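You operate a simulated robot arm through the tools that you are given. There is no shell and no other tool. Be economical: measure what you need, move in short steps, check, and stop when the job is done.

Carry out the task below with a simulated robot arm. There is one attempt and no reset: what you move stays moved.

TASK
Shut the pay tray.
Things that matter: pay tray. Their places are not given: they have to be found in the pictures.

It is judged by the outcome, as a careful person would: the job done as asked, and still so three seconds after it is handed in. It fails if anything else is knocked over, pushed out of place, dropped, spilled or broken.

THE ROBOT
A 7-joint arm with a two-finger parallel gripper, fixed in place. Base frame: the origin is at the foot of the arm, x ahead of it, y to its left, z up. Lengths are in mm, angles in degrees, forces in N, time in s.
Its first joint turns from -66.0 to 66.0 degrees. Payload 2.6 kg.
Tool frame: the origin (TCP) lies between the finger pads and is the grasp point; the fingertips stand 30 mm ahead of it; z points along the fingers, y is the line along which they close. The gripper opens to 94 mm. The fingers are 28 mm wide and 10 mm thick; the gripper's body (50 by 96 mm) begins 55 mm behind the TCP.
Orientation is that of the tool frame in the base frame, as a unit quaternion [x, y, z, w]. With the fingers straight down and closing along the base's y, the tool's x points along the base's -x, its y along +y and its z along -z.

THE INTERFACE
- The arm moves only by the tool servo_tool. Its argument "targets" is text: rows parted by semicolons, each of 7 numbers parted by spaces: the shift along the tool's x, y, z in mm, then the turn, a rotation vector about the tool's x, y, z in degrees, then the closure in counts, from 0 (fully open) to 255 (shut). In form: tx ty tz wx wy wz claw; .... A call has 1 to 12 rows; each row is the pose to reach, as a shift and turn from the pose commanded when the call began, along the tool's axes at that moment. A row lasts 0.2 s, in which the tool goes at most 50 mm and 8.6 degrees; a call with a longer step from one row to the next is refused whole, and so is a gripper value outside its range. A pose out of reach is approached as far as the arm can. The call stops where the force on the tool passes 40 N (or 10 N more than at its start, if that is more) or the arm is blocked; 0.2 s more then pass. The fingers move at their own pace (about 72 mm/s each) and stop on an object; they squeeze with about 23 N. The grip force told is the motor's: it shows also when the fingers shut on nothing. Time passes only in rows, and 0.2 s behind the last, so rows that repeat a pose let the fingers close. It gives the time, the measured TCP pose, the force on the tool (base axes), the opening and the grip force at its end, in the units of the frame above (readings bear some noise).
- Cameras (640 x 400 px; columns grow to the right, rows downward): "scene" is fixed at [43.8, 434.2, 589.5]; the picture's right is [-0.74, -0.68, 0.00], its down [-0.24, 0.26, -0.94] and it looks along [0.63, -0.69, -0.35] (base axes); focal length 324 px, centre (320, 200). "wrist" rides on the gripper at [-37, 0, -58] in the tool frame; the picture's right is [0.00, -1.00, 0.00], its down [0.97, 0.00, -0.24] and it looks along [0.24, 0.00, 0.97] (tool axes); focal length 218 px, centre (320, 200).
- get_image(camera): a new picture of that camera. No time passes.
- measure_at(camera, pixels): for up to 12 pixels [column, row] of the newest picture of that camera ("zoom" is the newest enlarged one), the place [x, y, z] in the base frame of the surface seen there, good to about 2 mm. No time passes.
- close_up(camera, box): a new picture of the part [left, top, right, bottom] of that camera's present view, enlarged. No time passes.
- sign_off(): hands the job in; it is judged then, once.

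Work in short steps. Measure before you move; look again where a grasp or a placing could have gone wrong, and mend it. You have 60 turns and 20 pictures in all, the two below and enlarged ones among them. Open the gripper and draw the arm clear of the work before you hand the job in, unless the task says otherwise; then end with one line.

The tools are called as name(argument=value, ...) on one line, values as JSON. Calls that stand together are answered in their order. servo_tool: Moves the arm, as the interface text tells. Its arguments: {"type":"object","properties":{"targets":{"type":"string"}},"required":["targets"]} The other tools are called the same way: get_image (camera) takes a picture; measure_at (camera, pixels) gives the place of the surface under pixels of a picture; close_up (camera, box) takes an enlarged picture of a part of a camera's view; sign_off () hands the job in.

At the start:

```text
time: 0.0
tcp_pos: [360.2, -12.4, 364.8]
ee_rot: [0.0, 1.0, 0.0, 0.0]
contact_force: [-0.2, 0.1, -0.2]
width: 94.1
grasp_force: 0.0
```

scene: 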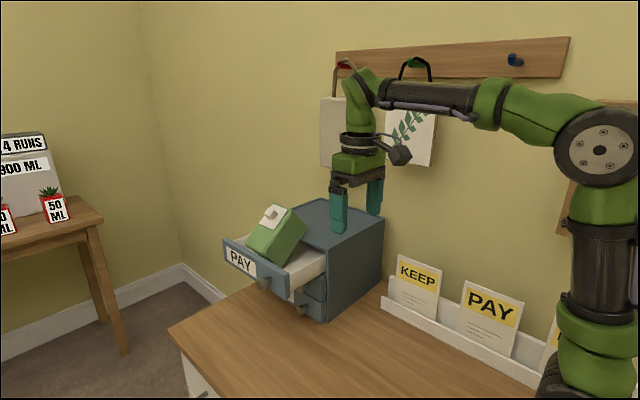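
wrist: 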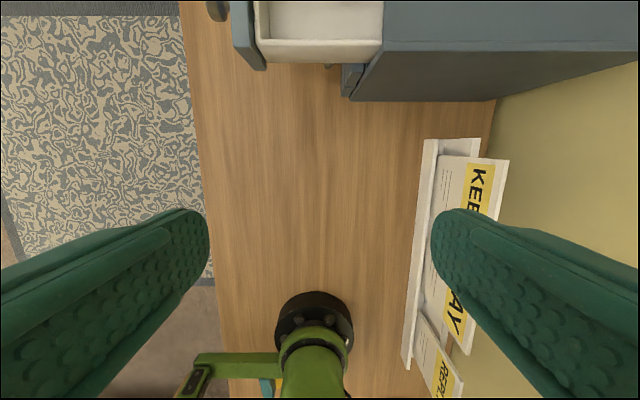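

The PAY tray is open at about (270,265) with a green object standing in it that may block closing. I'll take an enlarged look.

close_up(camera="scene", box=[200, 170, 400, 330])

```text
2.50 times, centred on (300, 250) of scene
```

zoom: 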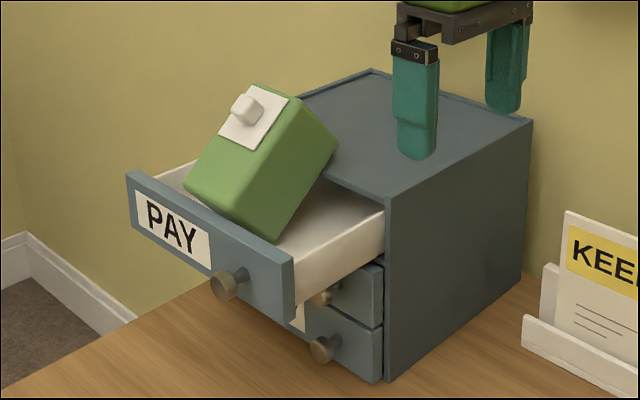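

A green box leans in the tray and sticks up above it, so it has to come out first. I'll measure the box, tray and cabinet.

measure_at(camera="zoom", pixels=[[258, 86], [188, 188], [275, 240], [336, 145], [245, 110], [235, 190], [300, 170], [130, 176], [292, 262], [225, 285], [385, 200], [370, 72]])

measure_at(camera="zoom", pixels=[[530, 120], [388, 378], [290, 318], [380, 215], [300, 235], [310, 215], [175, 175], [250, 90], [285, 98], [225, 140], [262, 148], [280, 90]])

```text
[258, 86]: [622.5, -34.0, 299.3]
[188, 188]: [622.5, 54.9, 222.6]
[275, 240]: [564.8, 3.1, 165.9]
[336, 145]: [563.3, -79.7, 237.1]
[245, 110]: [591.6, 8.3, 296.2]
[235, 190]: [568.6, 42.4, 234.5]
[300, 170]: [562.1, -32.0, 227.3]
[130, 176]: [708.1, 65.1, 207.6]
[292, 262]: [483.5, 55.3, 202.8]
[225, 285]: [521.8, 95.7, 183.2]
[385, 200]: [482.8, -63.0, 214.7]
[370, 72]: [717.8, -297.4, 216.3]
```

```text
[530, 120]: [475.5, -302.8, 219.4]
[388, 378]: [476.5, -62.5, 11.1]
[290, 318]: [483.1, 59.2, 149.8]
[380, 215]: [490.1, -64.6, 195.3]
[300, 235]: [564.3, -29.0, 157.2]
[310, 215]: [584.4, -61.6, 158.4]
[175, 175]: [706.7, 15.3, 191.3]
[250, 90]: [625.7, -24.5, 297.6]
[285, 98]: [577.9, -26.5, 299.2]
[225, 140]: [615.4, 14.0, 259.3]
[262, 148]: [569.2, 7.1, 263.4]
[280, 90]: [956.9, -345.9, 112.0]
```

The box (x ≈ 563–625) leans on the cabinet's front edge. Next I'll measure the desk's free area and height as a place to put it.

measure_at(camera="wrist", pixels=[[300, 150], [210, 150], [400, 150], [300, 230], [330, 75], [420, 200], [370, 95], [250, 60], [215, 8], [320, 45], [490, 70], [240, 280]])

measure_at(camera="scene", pixels=[[260, 340], [330, 345], [175, 330], [400, 350], [288, 185], [330, 210]])

```text
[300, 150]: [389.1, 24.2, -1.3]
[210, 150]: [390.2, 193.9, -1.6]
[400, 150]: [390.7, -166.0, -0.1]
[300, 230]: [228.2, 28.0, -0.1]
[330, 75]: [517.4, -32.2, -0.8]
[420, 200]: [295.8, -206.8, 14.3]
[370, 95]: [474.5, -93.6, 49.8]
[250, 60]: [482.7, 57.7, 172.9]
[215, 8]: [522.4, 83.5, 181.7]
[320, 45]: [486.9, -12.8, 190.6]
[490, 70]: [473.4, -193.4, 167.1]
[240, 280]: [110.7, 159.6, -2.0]
```

```text
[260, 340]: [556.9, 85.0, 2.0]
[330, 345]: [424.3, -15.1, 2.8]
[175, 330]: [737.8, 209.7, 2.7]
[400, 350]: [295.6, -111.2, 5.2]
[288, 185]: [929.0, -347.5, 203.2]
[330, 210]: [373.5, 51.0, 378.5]
```

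The desk is at z≈0 and free around (370, 20). I'll turn the gripper 90° so it closes along x, staying at this height.

servo_tool(targets="0 0 0 0 0 -8.2 0; 0 0 0 0 0 -16.4 0; 0 0 0 0 0 -24.6 0; 0 0 0 0 0 -32.8 0; 0 0 0 0 0 -41 0; 0 0 0 0 0 -49.2 0; 0 0 0 0 0 -57.4 0; 0 0 0 0 0 -65.6 0; 0 0 0 0 0 -73.8 0; 0 0 0 0 0 -82 0; 0 0 0 0 0 -90 0; 0 0 0 0 0 -90 0")

```text
time: 2.6
tcp_pos: [360.8, -12.6, 366.1]
ee_rot: [0.708, -0.706, 0.0, 0.0]
contact_force: [-0.3, 0.3, 0.4]
width: 94.1
grasp_force: 0.1
```

Turned as wanted (tool x = −Y, y = −X). Now I'll go over to the box at a safe height.

servo_tool(targets="0 -40 0 0 0 0 0; 0 -80 0 0 0 0 0; 0 -120 0 0 0 0 0; 0 -160 0 0 0 0 0; 0 -200 0 0 0 0 0; 0 -232 0 0 0 0 0; 0 -232 0 0 0 0 0")

get_image(camera="wrist")

get_image(camera="scene")

```text
time: 4.2
tcp_pos: [537.1, -11.8, 331.5]
ee_rot: [-0.706, 0.708, 0.0, 0.0]
contact_force: [2.6, 5.1, 9.6]
width: 94.2
grasp_force: 0.1
out of reach, approached as far as the arm can: row 4, 5, 6, 7
```

```text
16 pictures are left
```

wrist: 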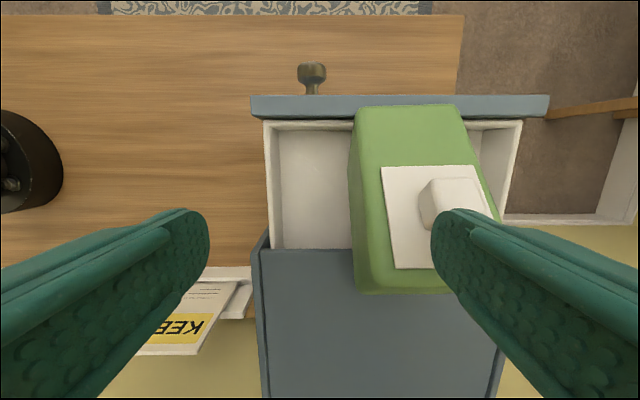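

```text
15 pictures are left
```

scene: 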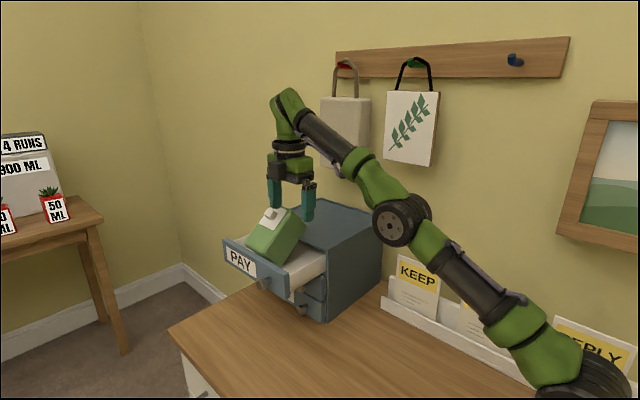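

The reach limit made the tool sag to z=331 and it lightly touches something, possibly the knob at (445,205). I'll back off toward the base and then re-measure.

servo_tool(targets="0 110 0 0 0 0 0; 0 110 0 0 0 0 0")

```text
refused: row 1 steps farther than a row can; nothing moved
```

servo_tool(targets="0 40 0 0 0 0 0; 0 80 0 0 0 0 0; 0 110 0 0 0 0 0; 0 110 0 0 0 0 0")

close_up(camera="scene", box=[200, 170, 400, 330])

get_image(camera="wrist")

```text
time: 5.2
tcp_pos: [428.6, -11.8, 333.2]
ee_rot: [0.707, -0.707, 0.0, -0.001]
contact_force: [1.0, -0.5, 0.1]
width: 94.2
grasp_force: 0.0
```

```text
2.50 times, centred on (300, 250) of scene
```

zoom: 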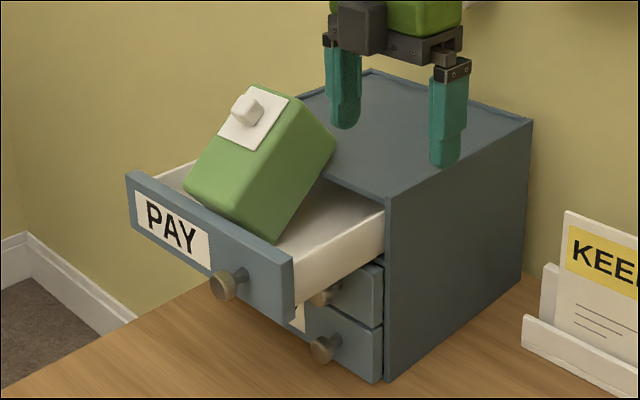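

```text
13 pictures are left
```

wrist: 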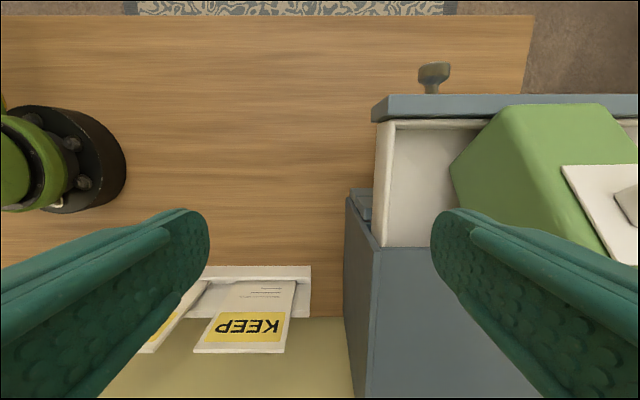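

The box looks unmoved. I'll measure its outline from this wrist view, plus the scene zoom.

measure_at(camera="wrist", pixels=[[455, 165], [500, 215], [525, 115], [595, 110], [565, 175], [530, 180], [490, 190], [612, 140], [540, 240], [600, 250], [590, 200], [420, 200]])

measure_at(camera="zoom", pixels=[[258, 90], [190, 188], [300, 110], [238, 213], [225, 205], [275, 238], [332, 147], [240, 108], [252, 108], [220, 138], [262, 152], [288, 100]])

```text
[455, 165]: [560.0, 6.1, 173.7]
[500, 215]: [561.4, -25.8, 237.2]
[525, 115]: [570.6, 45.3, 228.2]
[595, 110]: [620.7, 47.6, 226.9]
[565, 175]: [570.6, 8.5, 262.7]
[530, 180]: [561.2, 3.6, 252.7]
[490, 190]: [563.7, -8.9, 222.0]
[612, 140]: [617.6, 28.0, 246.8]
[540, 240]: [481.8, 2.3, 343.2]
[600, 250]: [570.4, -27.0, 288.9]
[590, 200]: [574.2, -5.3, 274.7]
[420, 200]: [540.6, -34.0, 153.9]
```

```text
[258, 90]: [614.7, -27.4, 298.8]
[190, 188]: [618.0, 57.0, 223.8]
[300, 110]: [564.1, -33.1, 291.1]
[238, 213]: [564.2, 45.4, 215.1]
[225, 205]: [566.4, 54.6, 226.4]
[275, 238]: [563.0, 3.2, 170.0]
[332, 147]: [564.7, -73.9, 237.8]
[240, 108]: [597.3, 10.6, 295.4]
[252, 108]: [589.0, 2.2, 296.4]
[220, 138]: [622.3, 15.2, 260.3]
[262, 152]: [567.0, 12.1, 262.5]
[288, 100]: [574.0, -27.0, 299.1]
```

Box spans x≈562–630, top ≈300. Straight-down reach falls short up high, so I'll lean the fingers outward about 24° (which gains reach and raises the far finger) and go over the box.

servo_tool(targets="0 0 -15 8 0 0 0; 0 0 -25 16 0 0 0; 0 0 -25 24 0 0 0; 0 -40 -25 24 0 0 0; 0 -80 -25 24 0 0 0; 0 -115 -25 24 0 0 0; 0 -145 -25 24 0 0 0; 0 -145 -25 24 0 0 0")

```text
time: 7.0
tcp_pos: [571.4, -9.2, 359.4]
ee_rot: [0.692, -0.691, 0.147, -0.147]
contact_force: [-0.8, 0.5, -0.2]
width: 93.9
grasp_force: 0.1
```

Pose reached at z=359 with the lean. I'll descend partway and look at the fingers straddling the box.

servo_tool(targets="2 -5.6 24.4 0 0 0 0; 3 3 53.4 -5 0 0 0; 3 3 53.4 -5 0 0 0")

get_image(camera="wrist")

close_up(camera="scene", box=[200, 150, 400, 310])

```text
time: 7.8
tcp_pos: [589.4, -13.5, 312.7]
ee_rot: [-0.697, 0.698, -0.116, 0.118]
contact_force: [0.9, -0.3, -0.1]
width: 94.1
grasp_force: 0.0
```

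```text
12 pictures are left
```

wrist: 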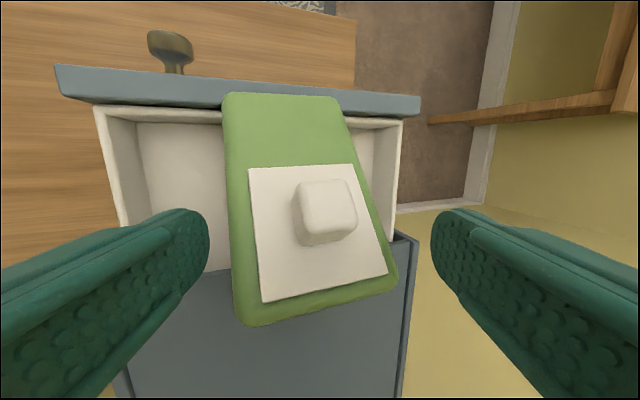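

```text
2.50 times, centred on (300, 230) of scene
```

zoom: 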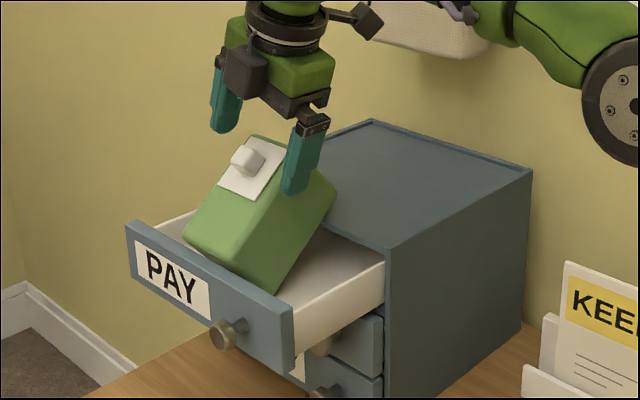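

Fingers straddle the box nicely. Checking knob height and box edges before the final descent.

measure_at(camera="wrist", pixels=[[315, 190], [340, 200], [330, 225], [308, 235], [355, 180], [395, 275], [390, 250], [240, 200], [245, 320], [360, 175], [230, 150]])

```text
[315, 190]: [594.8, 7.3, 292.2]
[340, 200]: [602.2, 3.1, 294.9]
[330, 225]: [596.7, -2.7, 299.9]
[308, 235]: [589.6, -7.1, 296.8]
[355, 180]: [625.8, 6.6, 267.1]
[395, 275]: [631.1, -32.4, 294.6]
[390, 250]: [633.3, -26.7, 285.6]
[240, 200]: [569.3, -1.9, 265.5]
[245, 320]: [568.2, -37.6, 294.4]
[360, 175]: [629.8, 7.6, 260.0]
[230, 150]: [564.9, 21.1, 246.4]
```

Box is x≈562–634, knob top ≈300. Completing the descent to z≈262, easing the lean to about 10°.

servo_tool(targets="0 4.4 24.9 -5 0 0 0; 0 9 47.7 -9 0 0 0; 0 9 47.7 -9 0 0 0")

```text
time: 8.6
tcp_pos: [595.4, -13.5, 261.7]
ee_rot: [-0.704, 0.704, -0.062, 0.062]
contact_force: [0.1, 0.8, 0.3]
width: 94.4
grasp_force: 0.0
```

In place with no contact. Closing.

servo_tool(targets="0 0 0 0 0 0 120; 0 0 0 0 0 0 255; 0 0 0 0 0 0 255; 0 0 0 0 0 0 255")

close_up(camera="scene", box=[200, 150, 400, 310])

```text
time: 9.6
tcp_pos: [594.7, -12.7, 263.9]
ee_rot: [-0.704, 0.705, -0.062, 0.063]
contact_force: [-3.5, 4.4, 14.5]
width: 80.7
grasp_force: 23.7
```

```text
2.50 times, centred on (300, 230) of scene
```

zoom: 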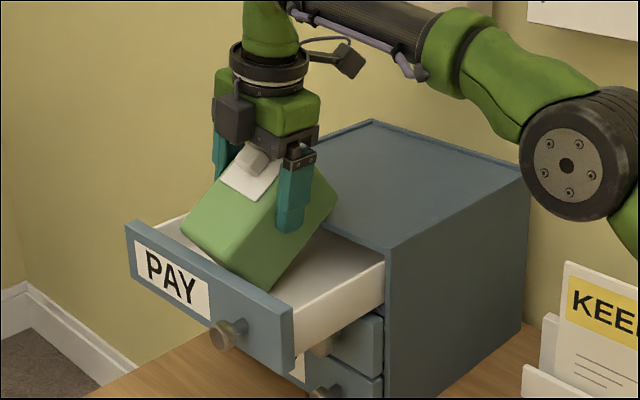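

Gripped at 80.7 mm, box still square while the fingers lean. I'll lift slightly and see whether it comes along.

servo_tool(targets="0 0 -6 0 0 0 255; 0 0 -12 0 0 0 255; 0 0 -20 0 0 0 255; 0 0 -20 0 0 0 255")

close_up(camera="scene", box=[200, 150, 400, 310])

```text
time: 10.6
tcp_pos: [592.5, -14.1, 282.3]
ee_rot: [-0.704, 0.705, -0.062, 0.062]
contact_force: [0.6, 0.2, -0.9]
width: 80.4
grasp_force: 23.0
```

```text
2.50 times, centred on (300, 230) of scene
```

zoom: 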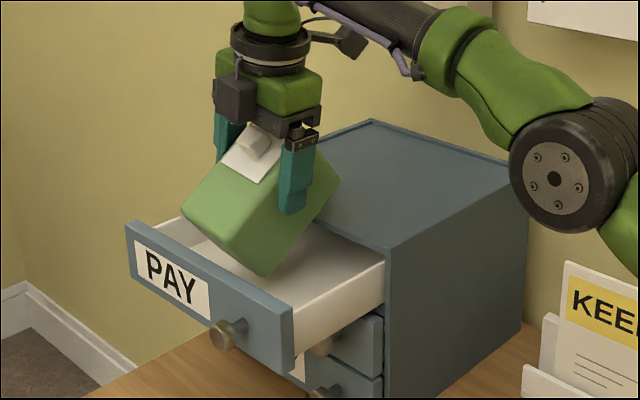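

The box lifts freely. Raising it clear of the tray and bringing it back over the open desk.

servo_tool(targets="0 8.7 -19.8 0 0 0 255; 0 17 -41.6 0 0 0 255; 0 24.9 -60.3 0 0 0 255; 0 58.5 -71.3 0 0 0 255; 0 97.9 -78.2 0 0 0 255; 0 137.3 -85.2 0 0 0 255; 0 176.7 -92.2 0 0 0 255; 0 206.3 -97.4 0 0 0 255; 0 206.3 -97.4 0 0 0 255")

get_image(camera="scene")

```text
time: 12.6
tcp_pos: [372.9, -12.2, 340.8]
ee_rot: [0.705, -0.704, 0.061, -0.062]
contact_force: [-0.3, 0.0, -1.5]
width: 80.3
grasp_force: 23.7
```

```text
8 pictures are left
```

scene: 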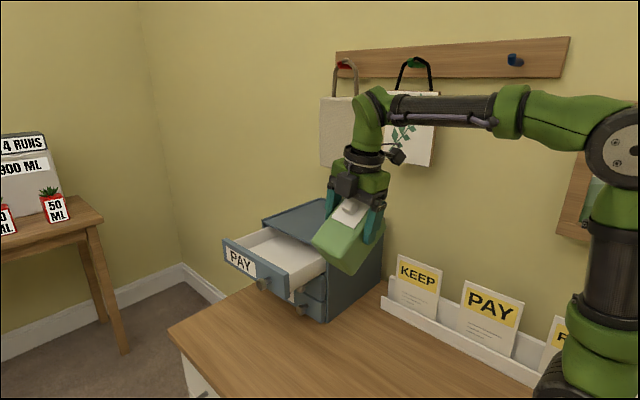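

Box is over the open desk. I'll take out the 10° lean and then measure how the box hangs.

servo_tool(targets="0 0 0 -5 0 0 255; 0 0 0 -10 0 0 255; 0 0 0 -10 0 0 255")

close_up(camera="scene", box=[260, 130, 440, 290])

```text
time: 13.4
tcp_pos: [374.5, -11.8, 343.0]
ee_rot: [-0.707, 0.707, 0.0, 0.0]
contact_force: [0.4, 0.6, -1.4]
width: 80.4
grasp_force: 22.8
```

```text
2.50 times, centred on (350, 210) of scene
```

zoom: 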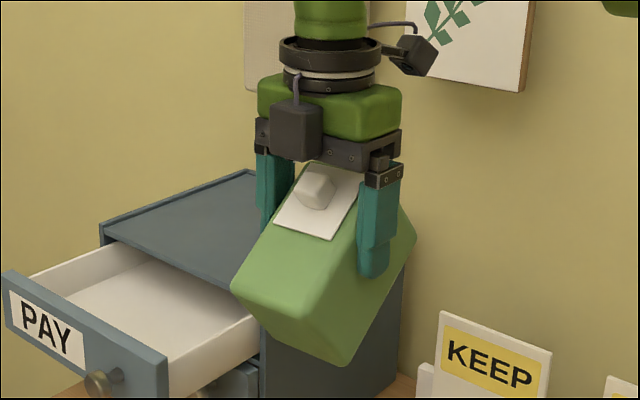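

measure_at(camera="zoom", pixels=[[340, 358], [238, 288], [255, 310], [310, 350], [412, 240], [275, 225], [332, 236], [300, 180], [300, 260], [265, 270], [325, 290], [350, 330]])

```text
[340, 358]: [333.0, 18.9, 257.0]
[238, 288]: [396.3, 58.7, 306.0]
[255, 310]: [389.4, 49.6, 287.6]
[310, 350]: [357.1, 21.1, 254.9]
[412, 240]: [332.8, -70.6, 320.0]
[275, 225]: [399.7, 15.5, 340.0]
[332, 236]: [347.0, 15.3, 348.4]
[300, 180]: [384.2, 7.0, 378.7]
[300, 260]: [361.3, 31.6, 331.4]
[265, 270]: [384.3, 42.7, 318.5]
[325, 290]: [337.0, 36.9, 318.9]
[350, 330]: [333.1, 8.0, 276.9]
```

The box is rolled 9° when the fingers are vertical and pitched ≈36°, so I'll restore the 10° lean and pitch it +36° about base x, knob face up. I'll also shift a bit to +y, all at safe height.

servo_tool(targets="-6 0 0 1.94 -7.2 0.6 255; -12 0 0 3.9 -14.4 1.25 255; -18 0 0 5.8 -21.5 1.9 255; -24 0 0 7.8 -28.7 2.5 255; -32 0 0 9.7 -35.9 3.1 255; -32 0 0 9.7 -35.9 3.1 255")

close_up(camera="scene", box=[260, 130, 440, 290])

```text
time: 14.8
tcp_pos: [374.6, 18.9, 342.9]
ee_rot: [-0.651, 0.689, 0.159, 0.276]
contact_force: [0.5, -0.4, -2.2]
width: 80.6
grasp_force: 23.2
```

```text
2.50 times, centred on (350, 210) of scene
```

zoom: 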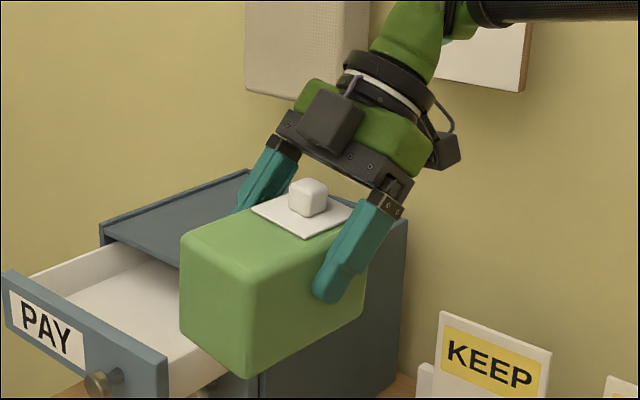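

measure_at(camera="zoom", pixels=[[185, 325], [245, 372], [358, 315], [190, 238], [248, 275], [310, 236], [265, 212], [350, 212], [215, 350], [300, 345], [230, 225], [300, 250]])

```text
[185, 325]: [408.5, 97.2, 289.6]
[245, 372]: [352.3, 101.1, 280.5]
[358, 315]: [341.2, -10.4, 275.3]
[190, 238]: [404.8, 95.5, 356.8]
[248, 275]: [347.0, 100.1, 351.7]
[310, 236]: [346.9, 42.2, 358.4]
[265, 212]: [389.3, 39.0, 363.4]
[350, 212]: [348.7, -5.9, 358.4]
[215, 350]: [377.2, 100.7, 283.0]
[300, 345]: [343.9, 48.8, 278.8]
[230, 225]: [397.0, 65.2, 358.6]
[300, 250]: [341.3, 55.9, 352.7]
```

Box is almost level (roll ≈6°, pitch ≈2.5° off), with its bottom ≈63 mm below the TCP. Correcting that and descending 240 mm over the clear desk.

servo_tool(targets="23.5 5.6 31.9 -2.2 1.5 1.4 255; 47 11.2 63.8 -4.45 3 2.75 255; 70.4 16.8 95.6 -4.45 3 2.75 255; 93.9 22.4 127.5 -4.45 3 2.75 255; 117.4 28 159.4 -4.45 3 2.75 255; 140.9 33.6 191.3 -4.45 3 2.75 255; 140.9 33.6 191.3 -4.45 3 2.75 255")

get_image(camera="scene")

```text
time: 16.4
tcp_pos: [375.0, 16.2, 103.4]
ee_rot: [-0.649, 0.705, 0.175, 0.229]
contact_force: [-0.2, 0.1, -1.4]
width: 79.9
grasp_force: 22.8
```

```text
5 pictures are left
```

scene: 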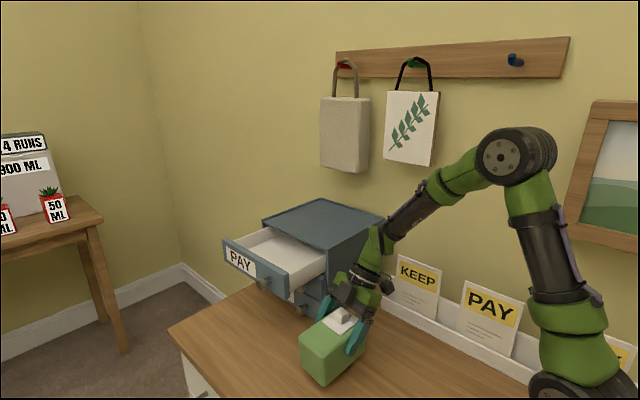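

measure_at(camera="scene", pixels=[[303, 368], [322, 382], [360, 350], [303, 340], [326, 353], [312, 325], [334, 335], [345, 340]])

```text
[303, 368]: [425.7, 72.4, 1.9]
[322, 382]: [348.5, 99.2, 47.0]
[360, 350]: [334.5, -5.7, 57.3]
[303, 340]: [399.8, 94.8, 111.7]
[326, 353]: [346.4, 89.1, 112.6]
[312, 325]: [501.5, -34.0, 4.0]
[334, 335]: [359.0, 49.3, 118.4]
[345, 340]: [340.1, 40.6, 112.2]
```

Level now, bottom at z≈38–42. Lowering to just above the desk and then onto it.

servo_tool(targets="11 1 16.7 0 0 0 255; 18.2 1.6 27.6 0 0 0 255; 20.4 1.8 30.9 0 0 0 255; 20.4 1.8 30.9 0 0 0 255")

```text
time: 17.4
tcp_pos: [374.7, 17.0, 67.0]
ee_rot: [-0.649, 0.704, 0.173, 0.23]
contact_force: [6.2, -2.3, 22.3]
width: 80.4
grasp_force: 22.6
```

Box is on the desk (22 N). Relieving slightly and opening.

servo_tool(targets="-0.8 0 -1.2 0 0 0 255; -0.8 0 -1.2 0 0 0 150; -0.8 0 -1.2 0 0 0 0; -0.8 0 -1.2 0 0 0 0; -0.8 0 -1.2 0 0 0 0")

get_image(camera="wrist")

```text
time: 18.6
tcp_pos: [373.9, 17.9, 66.7]
ee_rot: [-0.648, 0.705, 0.175, 0.228]
contact_force: [0.6, -0.1, -0.6]
width: 93.8
grasp_force: 0.1
```

```text
4 pictures are left
```

wrist: 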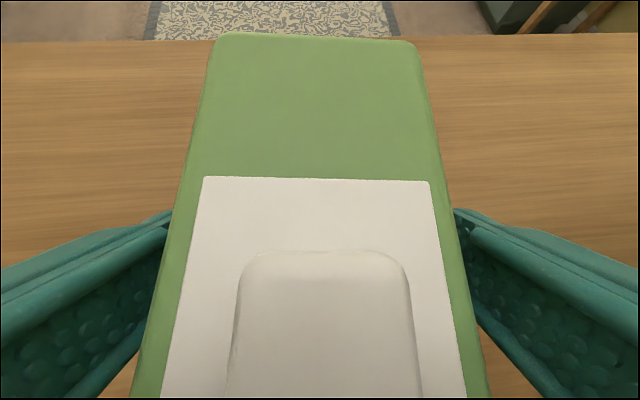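

Released and the fingers are clear on both sides. Retreating straight back along the fingers, then straightening the tool.

servo_tool(targets="0 0 -20 0 0 0 0; 0 0 -45 0 0 0 0; 0 0 -80 0 0 0 0; 0 0 -120 0 0 0 0; 0 0 -160 0 0 0 0; 0 0 -160 0 0 0 0")

```text
time: 20.0
tcp_pos: [356.8, -68.6, 200.6]
ee_rot: [-0.649, 0.705, 0.175, 0.228]
contact_force: [-0.3, -0.7, -0.2]
width: 94.1
grasp_force: 0.2
```

Clear of the box. Rising, straightening the tool and closing the fingers, and measuring the tray front and the shut drawers below for the push distance.

servo_tool(targets="-14.3 -1.3 -21.7 -0.9 6.6 -0.9 0; -28.6 -2.6 -43.4 -1.7 13.2 -1.8 0; -42.9 -3.9 -65 -2.6 19.8 -2.8 100; -57.2 -5.2 -86.7 -3.4 26.4 -3.7 255; -71.5 -6.5 -108.4 -4.3 33 -4.6 255; -71.5 -6.5 -108.4 -4.3 33 -4.6 255")

measure_at(camera="scene", pixels=[[318, 287], [316, 310], [303, 303], [265, 283], [258, 272], [275, 275], [230, 245], [285, 285], [240, 262], [317, 277]])

```text
time: 21.4
tcp_pos: [359.4, -68.0, 329.5]
ee_rot: [-0.707, 0.707, -0.001, 0.002]
contact_force: [-0.5, 0.6, 0.4]
width: 0.0
grasp_force: 23.4
```

```text
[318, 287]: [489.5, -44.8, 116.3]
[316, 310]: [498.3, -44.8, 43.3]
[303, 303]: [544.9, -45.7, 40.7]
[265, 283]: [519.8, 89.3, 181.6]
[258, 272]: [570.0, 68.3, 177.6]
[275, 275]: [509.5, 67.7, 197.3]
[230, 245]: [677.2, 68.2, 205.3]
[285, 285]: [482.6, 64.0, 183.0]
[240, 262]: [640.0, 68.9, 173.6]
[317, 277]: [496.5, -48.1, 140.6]
```

Tray front is at y=68 and the shut drawers' fronts at y≈−45, so travel is ≈113. Moving in front of the tray at x≈555, y≈125, beside the knob.

servo_tool(targets="-48 0 0 0 0 0 255; -96 0 0 0 0 0 255; -144 0 0 0 0 0 255; -193 0 0 0 0 0 255; -193 -45 15 0 0 0 255; -193 -90 35 0 0 0 255; -193 -130 55 0 0 0 255; -193 -165 80 0 0 0 255; -193 -195 105 0 0 0 255; -193 -196 124 0 0 0 255; -193 -196 124 0 0 0 255")

get_image(camera="scene")

```text
time: 23.8
tcp_pos: [555.0, 124.4, 206.0]
ee_rot: [-0.707, 0.707, -0.001, 0.001]
contact_force: [0.1, -0.5, 1.1]
width: 0.2
grasp_force: 23.1
```

```text
3 pictures are left
```

scene: 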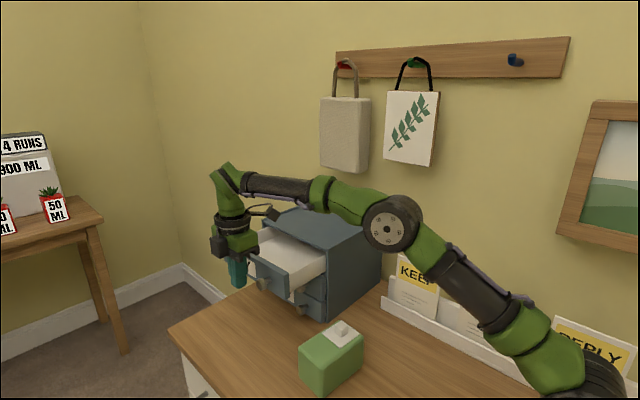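

The box stands level on the desk and the closed fingers are in front of the tray. Pushing in −y.

servo_tool(targets="20 0 0 0 0 0 255; 38 0 0 0 0 0 255; 52 0 0 0 0 0 255; 68 0 0 0 0 0 255; 84 0 0 0 0 0 255; 100 0 0 0 0 0 255; 116 0 0 0 0 0 255; 130 0 0 0 0 0 255; 142 0 0 0 0 0 255; 150 0 0 0 0 0 255")

```text
time: 26.0
tcp_pos: [555.5, -26.7, 205.2]
ee_rot: [-0.707, 0.708, 0.0, 0.003]
contact_force: [-0.1, 0.2, -0.2]
width: 0.1
grasp_force: 23.0
```

servo_tool(targets="3 0 0 0 0 0 255; 5 0 0 0 0 0 255; 7 0 0 0 0 0 255; 7 0 0 0 0 0 255")

close_up(camera="scene", box=[200, 170, 400, 330])

```text
time: 27.0
tcp_pos: [555.2, -32.6, 206.0]
ee_rot: [0.707, -0.707, 0.0, -0.003]
contact_force: [-0.1, 0.4, 0.1]
width: 0.0
grasp_force: 23.0
```

```text
2.50 times, centred on (300, 250) of scene
```

zoom: 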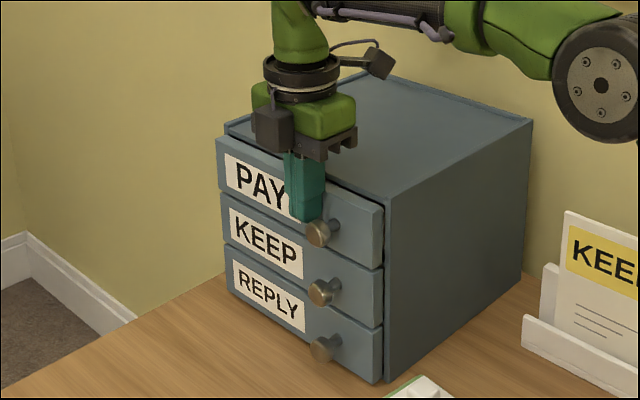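

The tray looks nearly flush. Measuring its front against the lower drawers.

measure_at(camera="zoom", pixels=[[360, 240], [365, 225], [230, 165], [250, 195], [345, 185], [360, 290], [235, 225], [360, 340], [350, 255]])

```text
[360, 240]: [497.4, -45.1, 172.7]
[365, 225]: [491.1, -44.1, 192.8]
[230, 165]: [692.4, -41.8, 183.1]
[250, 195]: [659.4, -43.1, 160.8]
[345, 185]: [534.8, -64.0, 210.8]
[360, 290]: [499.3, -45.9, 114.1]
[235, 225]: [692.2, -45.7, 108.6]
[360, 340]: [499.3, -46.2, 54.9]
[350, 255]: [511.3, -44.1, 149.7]
```

Within about 2 mm of flush. Pushing on gently until it meets the stop.

servo_tool(targets="1 0 0 0 0 0 255; 2 0 0 0 0 0 255; 3 0 0 0 0 0 255; 4 0 0 0 0 0 255; 4 0 0 0 0 0 255")

servo_tool(targets="0 0 0 0 0 0 255")

```text
time: 28.2
tcp_pos: [555.4, -34.3, 207.5]
ee_rot: [0.708, -0.707, -0.002, -0.003]
contact_force: [-6.3, 15.6, 4.6]
width: 0.1
grasp_force: 23.0
```

```text
time: 28.6
tcp_pos: [556.2, -34.0, 204.8]
ee_rot: [0.708, -0.706, -0.002, -0.003]
contact_force: [-6.7, 19.4, 6.2]
width: 0.1
grasp_force: 23.1
```

At the stop (≈19 N). Backing away in +y, then inward and up, and opening the gripper.

servo_tool(targets="-15 0 0 0 0 0 255; -45 0 0 0 0 0 255; -85 0 0 0 0 0 255; -125 0 0 0 0 0 255; -150 20 -20 0 0 0 255; -150 60 -50 0 0 0 200; -150 100 -85 0 0 0 100; -150 140 -110 0 0 0 0; -150 180 -130 0 0 0 0; -150 180 -130 0 0 0 0")

get_image(camera="scene")

```text
refused: row 7 steps farther than a row can; nothing moved
```

```text
1 pictures are left
```

scene: 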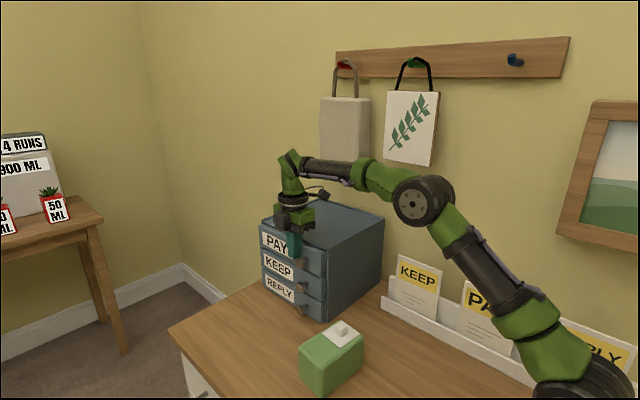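

One step was too long, so I'll repeat with shorter steps.

servo_tool(targets="-15 0 0 0 0 0 255; -45 0 0 0 0 0 255; -85 0 0 0 0 0 255; -125 0 0 0 0 0 255; -150 20 -20 0 0 0 255; -150 55 -45 0 0 0 200; -150 90 -70 0 0 0 100; -150 125 -95 0 0 0 0; -150 160 -115 0 0 0 0; -150 180 -130 0 0 0 0; -150 180 -130 0 0 0 0")

close_up(camera="scene", box=[200, 170, 450, 400])

```text
time: 31.0
tcp_pos: [375.4, 113.6, 336.3]
ee_rot: [0.707, -0.707, -0.001, -0.002]
contact_force: [0.1, -0.3, -0.2]
width: 94.1
grasp_force: 0.0
```

```text
1.74 times, centred on (325, 285) of scene
```

zoom: 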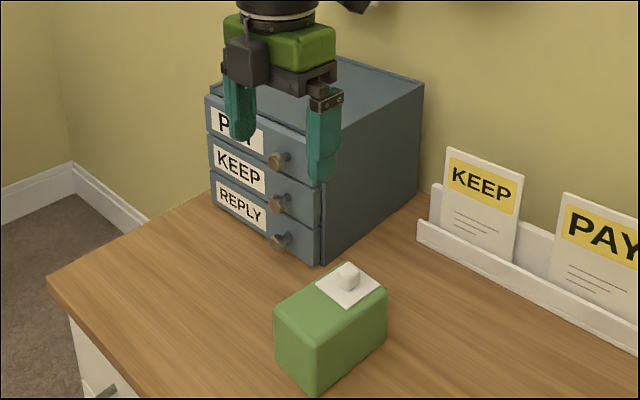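

The tray is shut in line with the lower drawers, the box stands safely on the desk, and the arm is clear with the gripper open. Handing in.

sign_off()

```text
The job is handed in.
```

The pay tray is shut: I lifted out the green box that was blocking it, set the box upright on the desk, and pushed the tray in to its stop.
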